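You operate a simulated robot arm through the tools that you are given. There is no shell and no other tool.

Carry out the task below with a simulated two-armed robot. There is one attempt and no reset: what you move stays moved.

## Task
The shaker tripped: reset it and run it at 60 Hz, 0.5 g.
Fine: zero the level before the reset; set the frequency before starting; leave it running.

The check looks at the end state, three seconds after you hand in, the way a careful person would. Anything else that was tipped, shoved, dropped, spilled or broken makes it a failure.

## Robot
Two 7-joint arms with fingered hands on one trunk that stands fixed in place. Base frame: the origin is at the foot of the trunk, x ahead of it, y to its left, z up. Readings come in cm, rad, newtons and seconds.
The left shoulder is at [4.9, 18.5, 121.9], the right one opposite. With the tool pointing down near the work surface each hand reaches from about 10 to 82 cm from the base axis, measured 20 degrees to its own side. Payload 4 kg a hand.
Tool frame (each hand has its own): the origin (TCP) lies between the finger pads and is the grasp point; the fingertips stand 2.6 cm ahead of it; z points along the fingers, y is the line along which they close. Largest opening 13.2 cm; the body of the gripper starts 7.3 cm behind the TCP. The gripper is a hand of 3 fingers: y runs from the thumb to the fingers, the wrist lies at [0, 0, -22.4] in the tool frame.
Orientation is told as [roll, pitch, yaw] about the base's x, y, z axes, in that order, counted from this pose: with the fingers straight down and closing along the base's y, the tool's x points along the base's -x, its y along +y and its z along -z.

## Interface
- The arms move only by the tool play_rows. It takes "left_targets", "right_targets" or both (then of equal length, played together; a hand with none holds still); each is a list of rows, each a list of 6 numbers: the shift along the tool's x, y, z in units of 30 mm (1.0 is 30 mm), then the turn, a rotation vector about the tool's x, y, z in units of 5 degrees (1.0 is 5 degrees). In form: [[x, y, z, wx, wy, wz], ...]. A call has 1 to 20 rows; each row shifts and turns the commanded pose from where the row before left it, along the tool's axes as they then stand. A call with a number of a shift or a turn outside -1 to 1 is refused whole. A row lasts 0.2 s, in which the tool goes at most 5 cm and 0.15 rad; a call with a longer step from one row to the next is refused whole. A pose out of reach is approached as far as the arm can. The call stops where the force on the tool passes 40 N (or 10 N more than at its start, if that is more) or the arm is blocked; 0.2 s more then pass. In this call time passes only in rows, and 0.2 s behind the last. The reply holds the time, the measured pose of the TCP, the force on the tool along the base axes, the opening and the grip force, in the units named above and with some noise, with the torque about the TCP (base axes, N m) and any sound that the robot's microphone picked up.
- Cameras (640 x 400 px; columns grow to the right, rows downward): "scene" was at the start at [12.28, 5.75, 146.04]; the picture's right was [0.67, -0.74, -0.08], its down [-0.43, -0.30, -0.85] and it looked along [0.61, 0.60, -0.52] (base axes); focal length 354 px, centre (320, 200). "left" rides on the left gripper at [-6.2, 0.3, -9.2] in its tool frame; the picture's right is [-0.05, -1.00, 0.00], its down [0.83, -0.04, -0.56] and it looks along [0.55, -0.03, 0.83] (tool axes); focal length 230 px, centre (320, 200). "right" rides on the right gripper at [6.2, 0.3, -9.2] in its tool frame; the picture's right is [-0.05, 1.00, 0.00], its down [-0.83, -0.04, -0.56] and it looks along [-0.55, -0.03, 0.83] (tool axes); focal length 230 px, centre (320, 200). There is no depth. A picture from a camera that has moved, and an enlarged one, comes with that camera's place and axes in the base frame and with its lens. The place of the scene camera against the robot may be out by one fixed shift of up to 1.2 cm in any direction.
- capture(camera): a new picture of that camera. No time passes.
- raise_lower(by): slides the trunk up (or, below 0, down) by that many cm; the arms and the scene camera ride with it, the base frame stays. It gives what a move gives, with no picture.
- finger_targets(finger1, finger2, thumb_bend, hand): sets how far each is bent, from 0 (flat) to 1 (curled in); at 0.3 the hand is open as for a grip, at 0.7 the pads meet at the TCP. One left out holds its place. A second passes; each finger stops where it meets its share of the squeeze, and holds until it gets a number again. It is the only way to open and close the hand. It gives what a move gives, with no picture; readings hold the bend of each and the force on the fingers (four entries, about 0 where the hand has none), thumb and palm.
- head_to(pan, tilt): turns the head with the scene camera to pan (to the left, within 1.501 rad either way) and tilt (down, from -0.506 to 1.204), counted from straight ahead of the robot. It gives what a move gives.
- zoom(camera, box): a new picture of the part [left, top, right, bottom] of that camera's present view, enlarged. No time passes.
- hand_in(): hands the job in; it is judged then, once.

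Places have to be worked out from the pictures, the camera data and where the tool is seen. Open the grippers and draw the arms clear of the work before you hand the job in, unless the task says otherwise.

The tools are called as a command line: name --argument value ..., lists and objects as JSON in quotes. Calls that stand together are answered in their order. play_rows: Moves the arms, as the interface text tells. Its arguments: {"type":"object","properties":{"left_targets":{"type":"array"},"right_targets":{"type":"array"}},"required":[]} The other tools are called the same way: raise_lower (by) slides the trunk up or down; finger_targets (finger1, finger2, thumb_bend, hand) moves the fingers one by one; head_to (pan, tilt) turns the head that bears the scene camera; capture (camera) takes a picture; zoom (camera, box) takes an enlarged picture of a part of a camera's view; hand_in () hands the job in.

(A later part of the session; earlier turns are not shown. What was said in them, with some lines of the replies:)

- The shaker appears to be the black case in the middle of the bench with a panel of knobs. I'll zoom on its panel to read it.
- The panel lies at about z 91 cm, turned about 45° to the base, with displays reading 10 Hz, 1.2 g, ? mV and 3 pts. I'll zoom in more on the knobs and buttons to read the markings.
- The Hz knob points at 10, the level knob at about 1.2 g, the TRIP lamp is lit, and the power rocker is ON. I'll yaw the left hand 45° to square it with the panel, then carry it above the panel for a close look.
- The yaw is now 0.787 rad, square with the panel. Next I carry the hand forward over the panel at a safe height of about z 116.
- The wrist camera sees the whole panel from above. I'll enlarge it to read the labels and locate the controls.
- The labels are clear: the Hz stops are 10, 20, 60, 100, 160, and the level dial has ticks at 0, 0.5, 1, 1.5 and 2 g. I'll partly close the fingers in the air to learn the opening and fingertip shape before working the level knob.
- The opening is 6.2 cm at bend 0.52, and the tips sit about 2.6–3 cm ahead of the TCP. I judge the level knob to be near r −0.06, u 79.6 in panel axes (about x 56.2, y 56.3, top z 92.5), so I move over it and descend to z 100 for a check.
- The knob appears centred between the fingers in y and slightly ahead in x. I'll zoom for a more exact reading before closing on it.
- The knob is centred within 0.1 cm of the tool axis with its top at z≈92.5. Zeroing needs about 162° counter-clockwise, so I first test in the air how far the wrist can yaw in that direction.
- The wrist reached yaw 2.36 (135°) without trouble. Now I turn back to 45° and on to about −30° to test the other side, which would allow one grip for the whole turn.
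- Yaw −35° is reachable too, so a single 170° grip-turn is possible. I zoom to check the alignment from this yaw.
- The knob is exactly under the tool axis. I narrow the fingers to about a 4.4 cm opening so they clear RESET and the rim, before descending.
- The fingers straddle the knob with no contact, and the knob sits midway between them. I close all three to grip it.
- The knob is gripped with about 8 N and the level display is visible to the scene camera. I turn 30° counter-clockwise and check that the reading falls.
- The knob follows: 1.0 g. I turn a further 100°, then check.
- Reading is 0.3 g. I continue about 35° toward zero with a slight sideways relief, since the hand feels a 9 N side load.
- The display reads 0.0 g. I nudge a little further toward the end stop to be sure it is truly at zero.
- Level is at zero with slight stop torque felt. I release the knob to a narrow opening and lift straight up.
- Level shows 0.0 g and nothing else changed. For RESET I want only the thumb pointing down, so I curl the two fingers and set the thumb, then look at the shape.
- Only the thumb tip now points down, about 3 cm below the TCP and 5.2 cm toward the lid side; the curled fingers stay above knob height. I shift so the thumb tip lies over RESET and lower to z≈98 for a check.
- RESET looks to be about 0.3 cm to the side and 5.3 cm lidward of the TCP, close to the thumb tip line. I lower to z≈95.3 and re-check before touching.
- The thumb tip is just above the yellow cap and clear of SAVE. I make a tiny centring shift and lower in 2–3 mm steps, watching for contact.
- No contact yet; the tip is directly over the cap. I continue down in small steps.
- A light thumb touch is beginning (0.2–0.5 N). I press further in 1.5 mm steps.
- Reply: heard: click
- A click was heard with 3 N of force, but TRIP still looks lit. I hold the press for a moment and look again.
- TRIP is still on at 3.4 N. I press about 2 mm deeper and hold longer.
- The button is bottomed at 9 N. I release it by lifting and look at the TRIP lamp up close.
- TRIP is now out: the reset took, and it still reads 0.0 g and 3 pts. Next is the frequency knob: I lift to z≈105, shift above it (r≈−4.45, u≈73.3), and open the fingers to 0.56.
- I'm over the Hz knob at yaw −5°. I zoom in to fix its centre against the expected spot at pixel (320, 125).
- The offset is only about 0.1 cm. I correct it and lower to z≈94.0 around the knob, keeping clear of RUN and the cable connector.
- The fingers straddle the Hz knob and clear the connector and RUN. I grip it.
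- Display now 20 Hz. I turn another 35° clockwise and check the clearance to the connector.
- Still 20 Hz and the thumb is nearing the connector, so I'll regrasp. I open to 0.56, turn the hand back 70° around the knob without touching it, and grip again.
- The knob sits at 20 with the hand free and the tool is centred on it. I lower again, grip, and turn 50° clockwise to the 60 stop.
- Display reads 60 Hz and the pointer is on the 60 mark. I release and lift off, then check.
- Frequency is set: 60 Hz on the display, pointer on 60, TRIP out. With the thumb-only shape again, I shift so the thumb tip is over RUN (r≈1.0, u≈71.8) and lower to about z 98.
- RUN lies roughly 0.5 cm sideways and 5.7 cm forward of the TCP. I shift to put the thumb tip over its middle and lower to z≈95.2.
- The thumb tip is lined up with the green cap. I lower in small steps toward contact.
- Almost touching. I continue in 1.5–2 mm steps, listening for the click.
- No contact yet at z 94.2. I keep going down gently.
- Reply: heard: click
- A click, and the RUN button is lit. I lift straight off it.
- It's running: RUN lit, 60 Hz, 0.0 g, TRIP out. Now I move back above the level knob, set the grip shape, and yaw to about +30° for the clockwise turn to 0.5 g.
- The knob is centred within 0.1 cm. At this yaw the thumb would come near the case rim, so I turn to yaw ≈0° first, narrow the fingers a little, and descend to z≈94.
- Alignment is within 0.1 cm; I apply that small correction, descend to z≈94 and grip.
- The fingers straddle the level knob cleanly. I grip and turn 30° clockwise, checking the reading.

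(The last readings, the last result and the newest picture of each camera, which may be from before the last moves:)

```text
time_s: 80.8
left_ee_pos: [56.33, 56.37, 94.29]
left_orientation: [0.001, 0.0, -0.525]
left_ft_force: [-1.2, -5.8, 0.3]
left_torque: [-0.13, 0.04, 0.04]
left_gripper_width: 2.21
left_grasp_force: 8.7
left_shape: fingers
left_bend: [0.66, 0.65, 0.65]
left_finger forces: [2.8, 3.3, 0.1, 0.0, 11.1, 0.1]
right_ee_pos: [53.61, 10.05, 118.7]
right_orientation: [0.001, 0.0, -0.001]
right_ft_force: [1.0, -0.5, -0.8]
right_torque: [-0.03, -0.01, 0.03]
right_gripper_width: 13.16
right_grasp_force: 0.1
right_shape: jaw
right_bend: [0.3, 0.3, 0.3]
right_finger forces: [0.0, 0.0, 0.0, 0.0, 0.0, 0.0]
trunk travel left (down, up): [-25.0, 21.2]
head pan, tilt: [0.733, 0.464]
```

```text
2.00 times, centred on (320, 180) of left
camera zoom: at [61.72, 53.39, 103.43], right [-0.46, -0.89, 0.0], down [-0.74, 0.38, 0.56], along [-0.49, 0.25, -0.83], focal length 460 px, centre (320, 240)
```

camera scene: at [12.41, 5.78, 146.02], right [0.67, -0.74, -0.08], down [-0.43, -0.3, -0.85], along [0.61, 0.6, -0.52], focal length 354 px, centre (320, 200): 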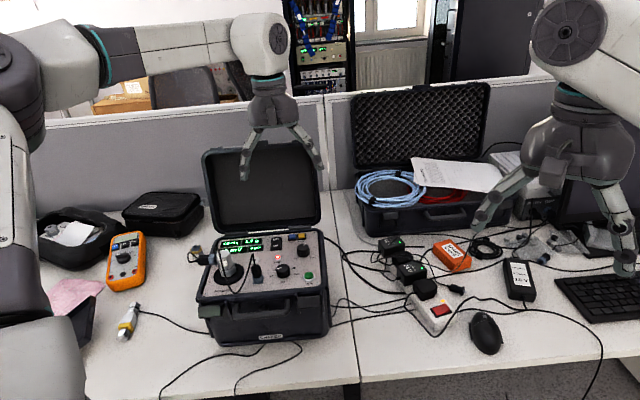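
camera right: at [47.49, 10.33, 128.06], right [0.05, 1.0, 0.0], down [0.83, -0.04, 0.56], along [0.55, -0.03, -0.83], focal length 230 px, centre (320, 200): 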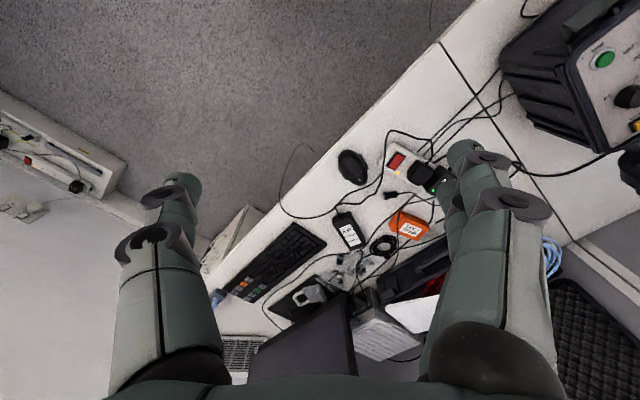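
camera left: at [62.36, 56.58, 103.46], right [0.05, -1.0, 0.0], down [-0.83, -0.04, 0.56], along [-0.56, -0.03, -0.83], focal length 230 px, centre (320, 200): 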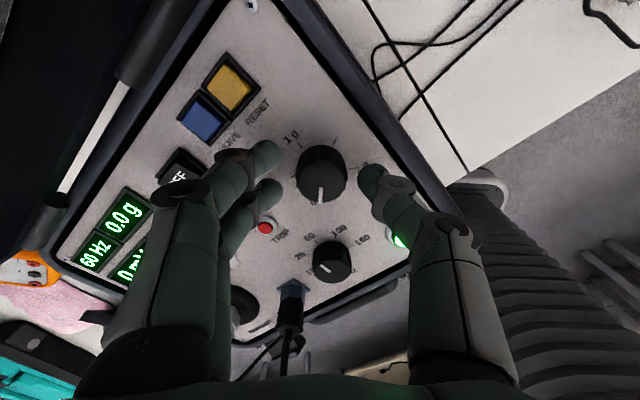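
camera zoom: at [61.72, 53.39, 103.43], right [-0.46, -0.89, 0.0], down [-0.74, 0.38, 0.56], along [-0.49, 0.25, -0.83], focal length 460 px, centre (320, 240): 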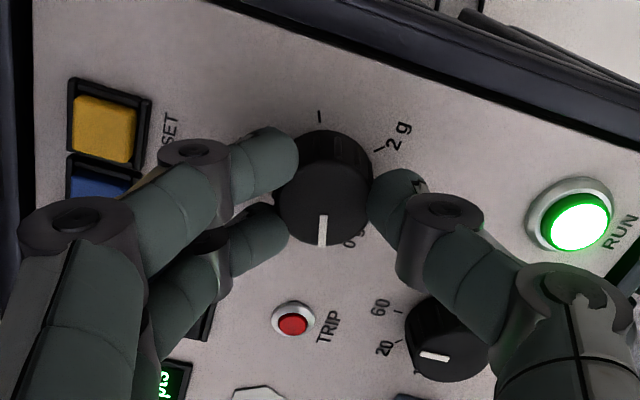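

0.2 g after 30°, tracking 135°/g; the thumb's links pass well above the Hz knob. I turn about 35° more.

play_rows --left_targets '[[0, 0, 0, 0, 0, 1], [0, 0, 0, 0, 0, 1], [0, 0, 0, 0, 0, 1], [0, 0, 0, 0, 0, 1], [0, 0, 0, 0, 0, 1], [0, 0, 0, 0, 0, 1], [0, 0, 0, 0, 0, 1]]'

zoom --camera "scene" --box '[190, 215, 340, 309]'

zoom --camera "left" --box '[200, 80, 440, 280]'

capture --camera "left"

```text
time_s: 82.4
left_ee_pos: [56.3, 56.43, 94.25]
left_orientation: [0.0, -0.001, -1.137]
left_ft_force: [-3.7, -7.5, 1.0]
left_torque: [-0.2, 0.08, 0.03]
left_gripper_width: 2.23
left_grasp_force: 9.1
left_shape: fingers
left_bend: [0.66, 0.65, 0.65]
left_finger forces: [3.6, 2.8, 0.1, 0.1, 12.3, 0.0]
right_ee_pos: [53.63, 9.95, 118.82]
right_orientation: [0.001, 0.0, -0.001]
right_ft_force: [0.3, 0.6, 0.9]
right_torque: [0.02, 0.02, 0.01]
right_gripper_width: 13.21
right_grasp_force: 0.0
right_shape: jaw
right_bend: [0.3, 0.3, 0.3]
right_finger forces: [0.0, 0.0, 0.0, 0.0, 0.1, 0.1]
trunk travel left (down, up): [-25.0, 21.2]
head pan, tilt: [0.733, 0.464]
```

```text
4.26 times, centred on (265, 262) of scene
camera zoom: at [12.22, 5.6, 146.05], right [0.67, -0.74, -0.08], down [-0.43, -0.3, -0.85], along [0.61, 0.6, -0.52], focal length 1508 px, centre (554, -64)
```

zoom: 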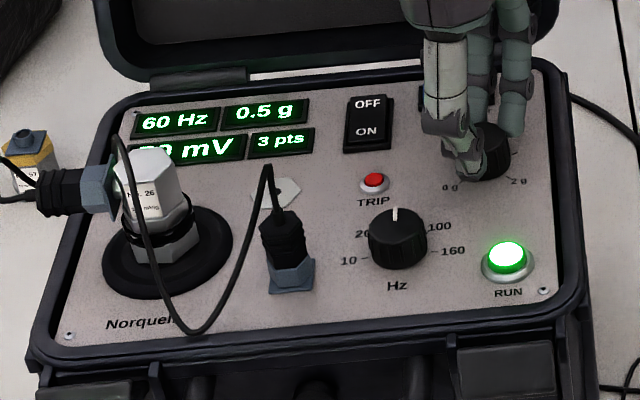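

```text
2.00 times, centred on (320, 180) of left
camera zoom: at [59.13, 50.69, 103.41], right [-0.88, -0.47, 0.0], down [-0.39, 0.73, 0.56], along [-0.26, 0.49, -0.83], focal length 460 px, centre (320, 240)
```

zoom: 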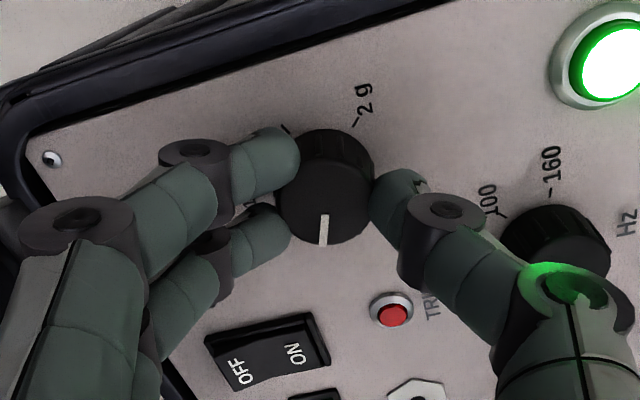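

```text
taken
camera left: at [59.13, 50.69, 103.41], right [-0.88, -0.47, 0.0], down [-0.39, 0.73, 0.56], along [-0.26, 0.49, -0.83], focal length 230 px, centre (320, 200)
```

left: 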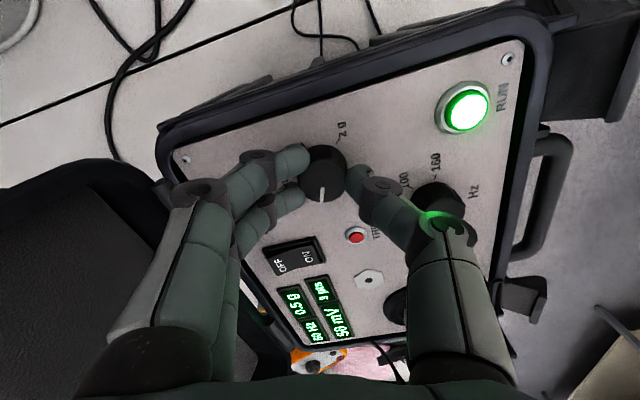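

The display reads 0.5 g. I zoom on the mV readout for a finer indication of how near 0.5 g it is.

zoom --camera "left" --box '[270, 260, 360, 350]'

zoom --camera "scene" --box '[205, 230, 265, 270]'

zoom --camera "left" --box '[280, 130, 370, 200]'

```text
4.44 times, centred on (315, 305) of left
camera zoom: at [59.13, 50.69, 103.41], right [-0.88, -0.47, 0.0], down [-0.39, 0.73, 0.56], along [-0.26, 0.49, -0.83], focal length 1022 px, centre (342, -267)
```

zoom: 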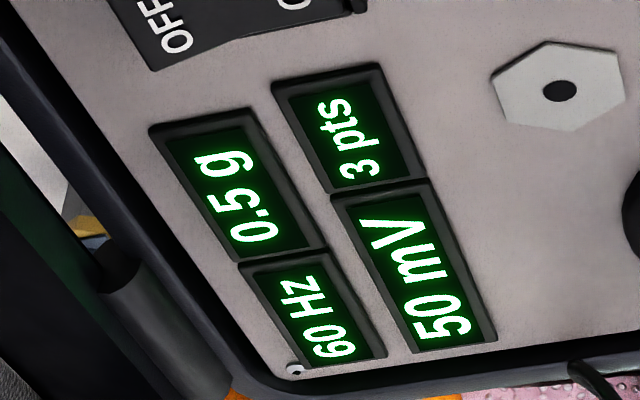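

```text
10.00 times, centred on (235, 250) of scene
camera zoom: at [12.22, 5.6, 146.05], right [0.67, -0.74, -0.08], down [-0.43, -0.3, -0.85], along [0.61, 0.6, -0.52], focal length 3545 px, centre (1170, -300)
```

zoom: 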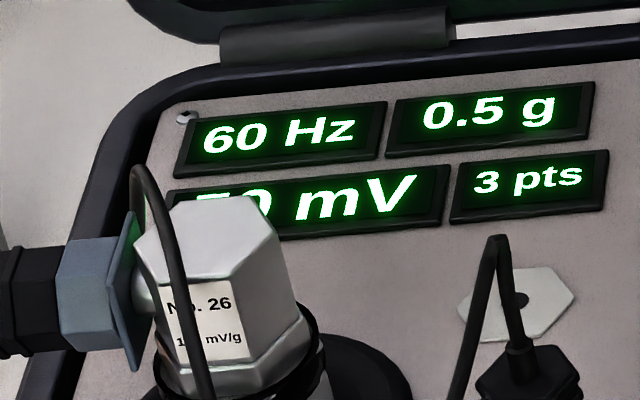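

```text
5.71 times, centred on (325, 165) of left
camera zoom: at [59.13, 50.69, 103.41], right [-0.88, -0.47, 0.0], down [-0.39, 0.73, 0.56], along [-0.26, 0.49, -0.83], focal length 1315 px, centre (291, 400)
```

zoom: 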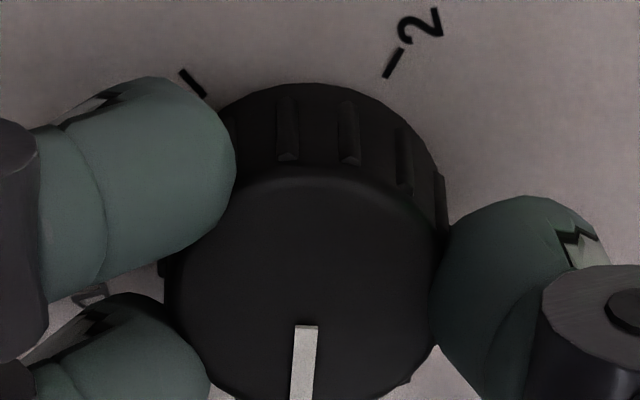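

60 Hz, 0.5 g and 50 mV: the setting is on target. I release slightly (to 0.61) so as not to disturb the knob, then check before lifting.

finger_targets --hand "left" --finger1 0.6 --finger2 0.6 --thumb_bend 0.6

capture --camera "left"

zoom --camera "left" --box '[200, 80, 440, 280]'

zoom --camera "scene" --box '[190, 215, 340, 309]'

```text
time_s: 83.4
left_ee_pos: [56.38, 56.42, 94.08]
left_orientation: [-0.002, -0.001, -1.135]
left_ft_force: [-1.1, 0.2, -0.4]
left_torque: [0.03, -0.01, 0.03]
left_gripper_width: 3.5
left_grasp_force: 0.2
left_shape: fingers
left_bend: [0.6, 0.6, 0.6]
left_finger forces: [0.1, 0.0, 0.0, 0.0, 0.4, 0.1]
right_ee_pos: [53.63, 10.06, 118.64]
right_orientation: [-0.002, -0.001, 0.0]
right_ft_force: [-1.0, -0.2, -0.3]
right_torque: [0.01, 0.01, 0.0]
right_gripper_width: 13.21
right_grasp_force: 0.0
right_shape: jaw
right_bend: [0.3, 0.3, 0.3]
right_finger forces: [0.0, 0.1, 0.0, 0.1, 0.0, 0.0]
trunk travel left (down, up): [-25.0, 21.2]
head pan, tilt: [0.733, 0.464]
```

```text
taken
camera left: at [59.17, 50.84, 103.32], right [-0.88, -0.47, 0.0], down [-0.39, 0.73, 0.56], along [-0.26, 0.49, -0.83], focal length 230 px, centre (320, 200)
```

left: 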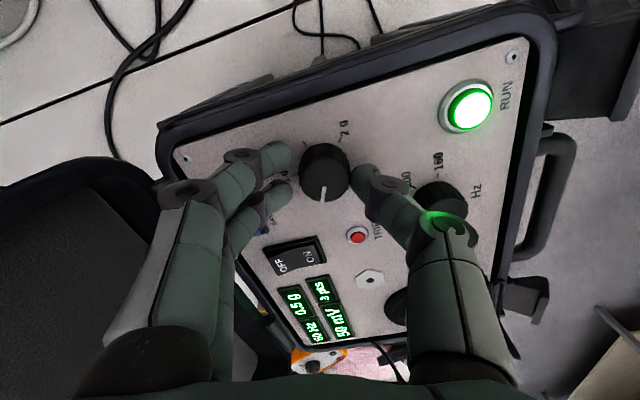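

```text
2.00 times, centred on (320, 180) of left
camera zoom: at [59.17, 50.84, 103.32], right [-0.88, -0.47, 0.0], down [-0.39, 0.73, 0.56], along [-0.26, 0.49, -0.83], focal length 460 px, centre (320, 240)
```

zoom: 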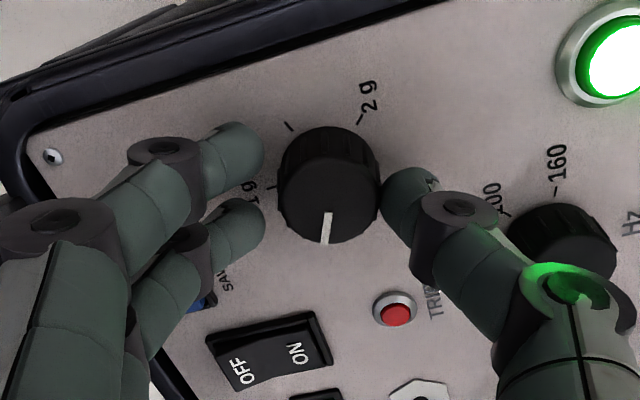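

```text
4.26 times, centred on (265, 262) of scene
camera zoom: at [12.27, 5.75, 146.04], right [0.67, -0.74, -0.08], down [-0.43, -0.3, -0.85], along [0.61, 0.6, -0.52], focal length 1508 px, centre (554, -64)
```

zoom: 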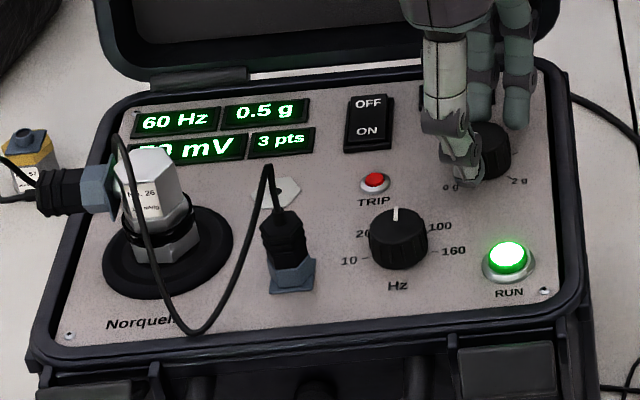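

The thumb still brushes the knob at 0.4 N. I open the thumb a bit more so the lift is clean.

finger_targets --hand "left" --thumb_bend 0.565

play_rows --left_targets '[[0, 0, -0.3, 0, 0, 0], [0, 0, -0.6, 0, 0, 0], [0, 0, -0.9, 0, 0, 0], [0, 0, -0.9, 0, 0, 0], [0, 0, -0.9, 0, 0, 0]]'

capture --camera "left"

zoom --camera "left" --box '[272, 90, 368, 150]'

zoom --camera "scene" --box '[190, 215, 340, 309]'

```text
time_s: 84.4
left_ee_pos: [56.49, 56.41, 93.97]
left_orientation: [0.0, 0.0, -1.134]
left_ft_force: [-0.5, 0.1, 0.0]
left_torque: [0.0, 0.03, -0.02]
left_gripper_width: 4.09
left_grasp_force: 0.1
left_shape: fingers
left_bend: [0.6, 0.6, 0.56]
left_finger forces: [0.1, 0.0, 0.1, 0.0, 0.0, 0.0]
right_ee_pos: [53.73, 10.0, 118.79]
right_orientation: [0.0, -0.001, 0.0]
right_ft_force: [-0.3, -0.8, 0.2]
right_torque: [-0.03, 0.04, 0.01]
right_gripper_width: 13.16
right_grasp_force: 0.1
right_shape: jaw
right_bend: [0.3, 0.3, 0.3]
right_finger forces: [0.1, 0.0, 0.0, 0.1, 0.0, 0.0]
trunk travel left (down, up): [-25.0, 21.2]
head pan, tilt: [0.733, 0.464]
```

```text
time_s: 85.6
left_ee_pos: [56.37, 56.26, 105.02]
left_orientation: [0.001, 0.0, -1.136]
left_ft_force: [0.4, 0.2, 0.4]
left_torque: [0.03, -0.01, -0.03]
left_gripper_width: 4.09
left_grasp_force: 0.1
left_shape: fingers
left_bend: [0.6, 0.6, 0.56]
left_finger forces: [0.0, 0.0, 0.0, 0.0, 0.1, 0.0]
right_ee_pos: [53.73, 9.98, 118.73]
right_orientation: [-0.002, 0.001, 0.001]
right_ft_force: [-0.2, 0.1, -0.9]
right_torque: [-0.01, -0.01, -0.01]
right_gripper_width: 13.2
right_grasp_force: 0.0
right_shape: jaw
right_bend: [0.3, 0.3, 0.3]
right_finger forces: [0.0, 0.1, 0.0, 0.0, 0.1, 0.0]
trunk travel left (down, up): [-25.0, 21.2]
head pan, tilt: [0.733, 0.464]
```

```text
taken
camera left: at [59.19, 50.69, 114.2], right [-0.88, -0.47, 0.0], down [-0.39, 0.73, 0.56], along [-0.26, 0.49, -0.83], focal length 230 px, centre (320, 200)
```

left: 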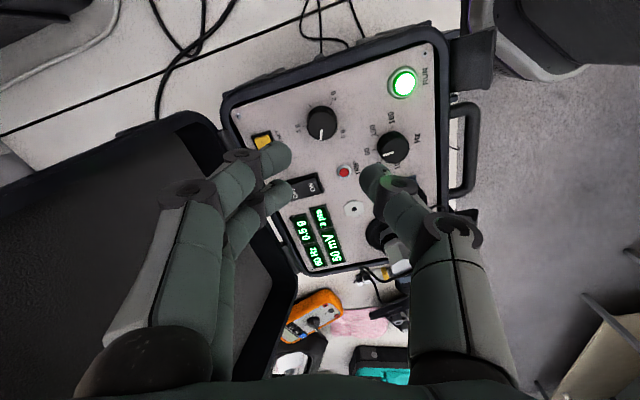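

```text
6.67 times, centred on (320, 120) of left
camera zoom: at [59.19, 50.69, 114.2], right [-0.88, -0.47, 0.0], down [-0.39, 0.73, 0.56], along [-0.26, 0.49, -0.83], focal length 1534 px, centre (320, 733)
```

zoom: 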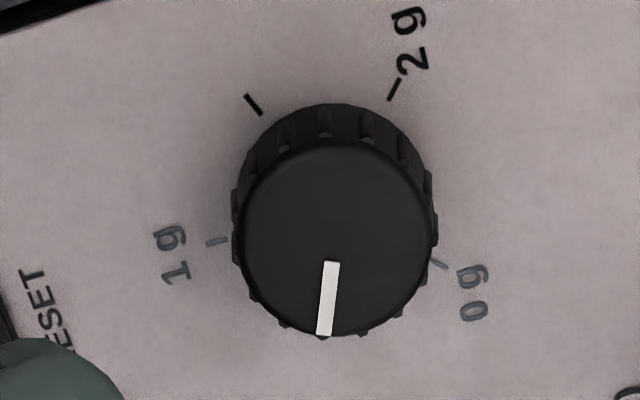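

```text
4.26 times, centred on (265, 262) of scene
camera zoom: at [12.24, 5.71, 146.05], right [0.67, -0.74, -0.08], down [-0.43, -0.3, -0.85], along [0.61, 0.6, -0.52], focal length 1508 px, centre (554, -64)
```

zoom: 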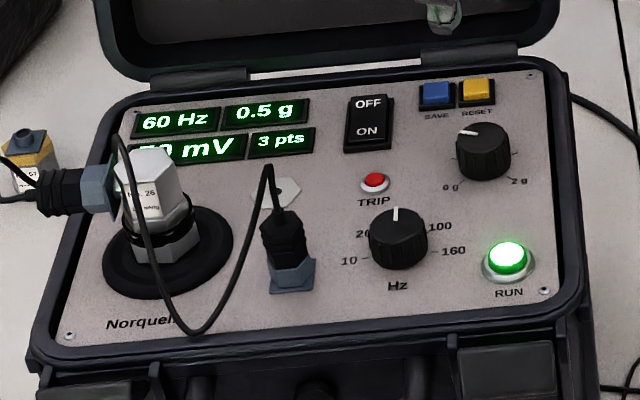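

Everything reads right: 60 Hz, 0.5 g, 50 mV, RUN lit, TRIP out, still 3 pts, and the knob is on the 0.5 g mark. I raise the left arm and draw it back to its starting place.

play_rows --left_targets '[[0, 0, -0.9, 0, 0, 0], [0, 0, -0.9, 0, 0, 0], [0, 0, -0.9, 0, 0, 0], [0, 0, -0.9, 0, 0, 0], [0, 0, -0.9, 0, 0, 0], [-0.117, -0.961, -0.2, 0, 0, 0], [-0.117, -0.961, -0.2, 0, 0, 0], [-0.117, -0.961, -0.2, 0, 0, 0], [-0.117, -0.961, -0.2, 0, 0, 0], [-0.117, -0.961, -0.2, 0, 0, 0], [-0.117, -0.961, -0.2, 0, 0, 0], [-0.117, -0.961, -0.2, 0, 0, 0], [-0.117, -0.961, -0.2, 0, 0, 0], [-0.117, -0.961, -0.2, 0, 0, 0], [-0.117, -0.961, -0.2, 0, 0, 0], [-0.117, -0.961, -0.2, 0, 0, 0]]'

play_rows --left_targets '[[0, 0, 0, 0, 0, -1], [0, 0, 0, 0, 0, -1], [0, 0, 0, 0, 0, -1], [0, 0, 0, 0, 0, -1], [0, 0, 0, 0, 0, -1], [0, 0, 0, 0, 0, -1], [0, 0, 0, 0, 0, -1], [0, 0, 0, 0, 0, -1], [0, 0, 0, 0, 0, -1], [0, 0, 0, 0, 0, -1], [0, 0, 0, 0, 0, -1], [0, 0, 0, 0, 0, -1], [0, 0, 0, 0, 0, -1]]'

finger_targets --hand "left" --finger1 0.3 --finger2 0.3 --thumb_bend 0.3

capture --camera "scene"

zoom --camera "scene" --box '[190, 215, 340, 309]'

```text
time_s: 89.0
left_ee_pos: [29.39, 39.27, 125.02]
left_orientation: [-0.001, -0.003, -1.132]
left_ft_force: [0.5, 1.1, -0.7]
left_torque: [0.0, 0.03, 0.0]
left_gripper_width: 4.08
left_grasp_force: 0.1
left_shape: fingers
left_bend: [0.6, 0.6, 0.56]
left_finger forces: [0.0, 0.1, 0.0, 0.0, 0.0, 0.1]
right_ee_pos: [53.62, 10.2, 118.88]
right_orientation: [0.001, -0.002, 0.0]
right_ft_force: [0.5, -0.7, 0.2]
right_torque: [0.06, 0.03, -0.03]
right_gripper_width: 13.18
right_grasp_force: 0.1
right_shape: jaw
right_bend: [0.3, 0.3, 0.3]
right_finger forces: [0.0, 0.1, 0.0, 0.1, 0.0, 0.1]
trunk travel left (down, up): [-25.0, 21.2]
head pan, tilt: [0.733, 0.464]
```

```text
time_s: 91.8
left_ee_pos: [29.29, 39.47, 124.94]
left_orientation: [0.0, 0.0, 0.002]
left_ft_force: [0.4, -0.2, 0.2]
left_torque: [0.0, 0.0, 0.0]
left_gripper_width: 4.09
left_grasp_force: 0.1
left_shape: fingers
left_bend: [0.6, 0.6, 0.56]
left_finger forces: [0.1, 0.1, 0.0, 0.0, 0.1, 0.1]
right_ee_pos: [53.7, 10.01, 118.79]
right_orientation: [0.001, 0.0, 0.001]
right_ft_force: [0.0, -0.5, 1.7]
right_torque: [0.01, -0.01, -0.02]
right_gripper_width: 13.19
right_grasp_force: 0.1
right_shape: jaw
right_bend: [0.3, 0.3, 0.3]
right_finger forces: [0.1, 0.1, 0.1, 0.0, 0.1, 0.0]
trunk travel left (down, up): [-25.0, 21.2]
head pan, tilt: [0.733, 0.464]
```

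```text
time_s: 92.8
left_ee_pos: [29.36, 39.47, 124.95]
left_orientation: [0.0, 0.0, 0.0]
left_ft_force: [-0.8, -0.4, -0.1]
left_torque: [-0.01, 0.01, 0.01]
left_gripper_width: 13.42
left_grasp_force: 0.1
left_shape: fingers
left_bend: [0.3, 0.3, 0.3]
left_finger forces: [0.0, 0.0, 0.0, 0.0, 0.0, 0.1]
right_ee_pos: [53.71, 10.07, 118.65]
right_orientation: [0.0, 0.0, -0.001]
right_ft_force: [-0.3, 0.1, 0.0]
right_torque: [-0.01, 0.0, -0.02]
right_gripper_width: 13.17
right_grasp_force: 0.1
right_shape: jaw
right_bend: [0.3, 0.3, 0.3]
right_finger forces: [0.0, 0.1, 0.1, 0.0, 0.1, 0.0]
trunk travel left (down, up): [-25.0, 21.2]
head pan, tilt: [0.733, 0.464]
```

```text
taken
camera scene: at [12.28, 5.75, 146.04], right [0.67, -0.74, -0.08], down [-0.43, -0.3, -0.85], along [0.61, 0.6, -0.52], focal length 354 px, centre (320, 200)
```

scene: 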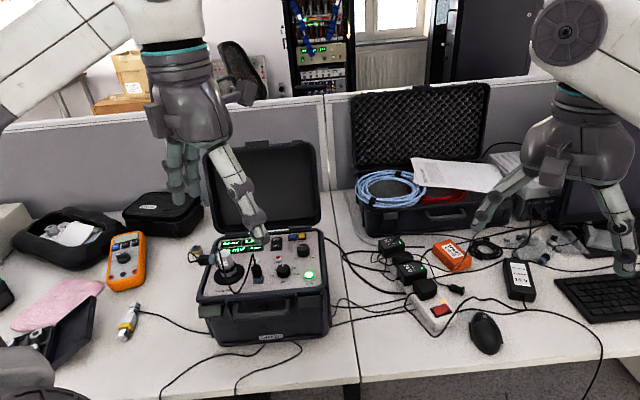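

```text
4.26 times, centred on (265, 262) of scene
camera zoom: at [12.28, 5.75, 146.04], right [0.67, -0.74, -0.08], down [-0.43, -0.3, -0.85], along [0.61, 0.6, -0.52], focal length 1508 px, centre (554, -64)
```

zoom: 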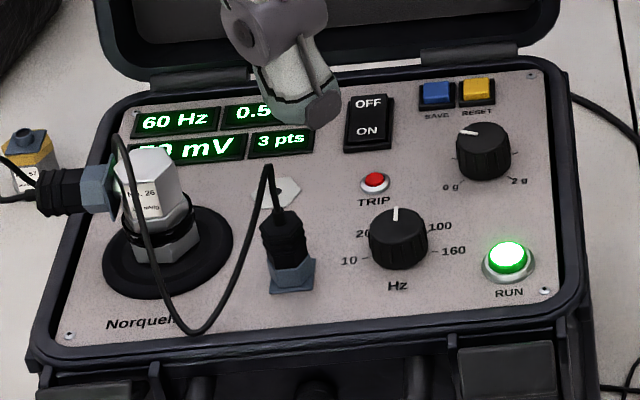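

The left arm is back at its starting place with the gripper open, and the case, sensor and cables are where they were. The shaker is running at 60 Hz, 0.5 g with TRIP out, so I hand in.

hand_in

```text
The job is handed in.
```

The shaker is reset and running at 60 Hz, 0.5 g. At the last check before hand-in RUN was lit, the TRIP lamp was out and the sensor readout showed 50 mV.

I followed your order:
1. **Level:** turned down from 1.2 g to 0.0 g before touching RESET.
2. **Reset:** pressed RESET, and TRIP went out when I released it.
3. **Frequency:** set from 10 Hz to 60 Hz.
4. **Start:** pressed RUN once, and it lit.
5. **Final level:** brought up from zero to 0.5 g while running.

I left SAVE alone, so the counter still shows 3 pts. The cameras showed nothing else moved. Both grippers are open and the arms are clear of the panel.
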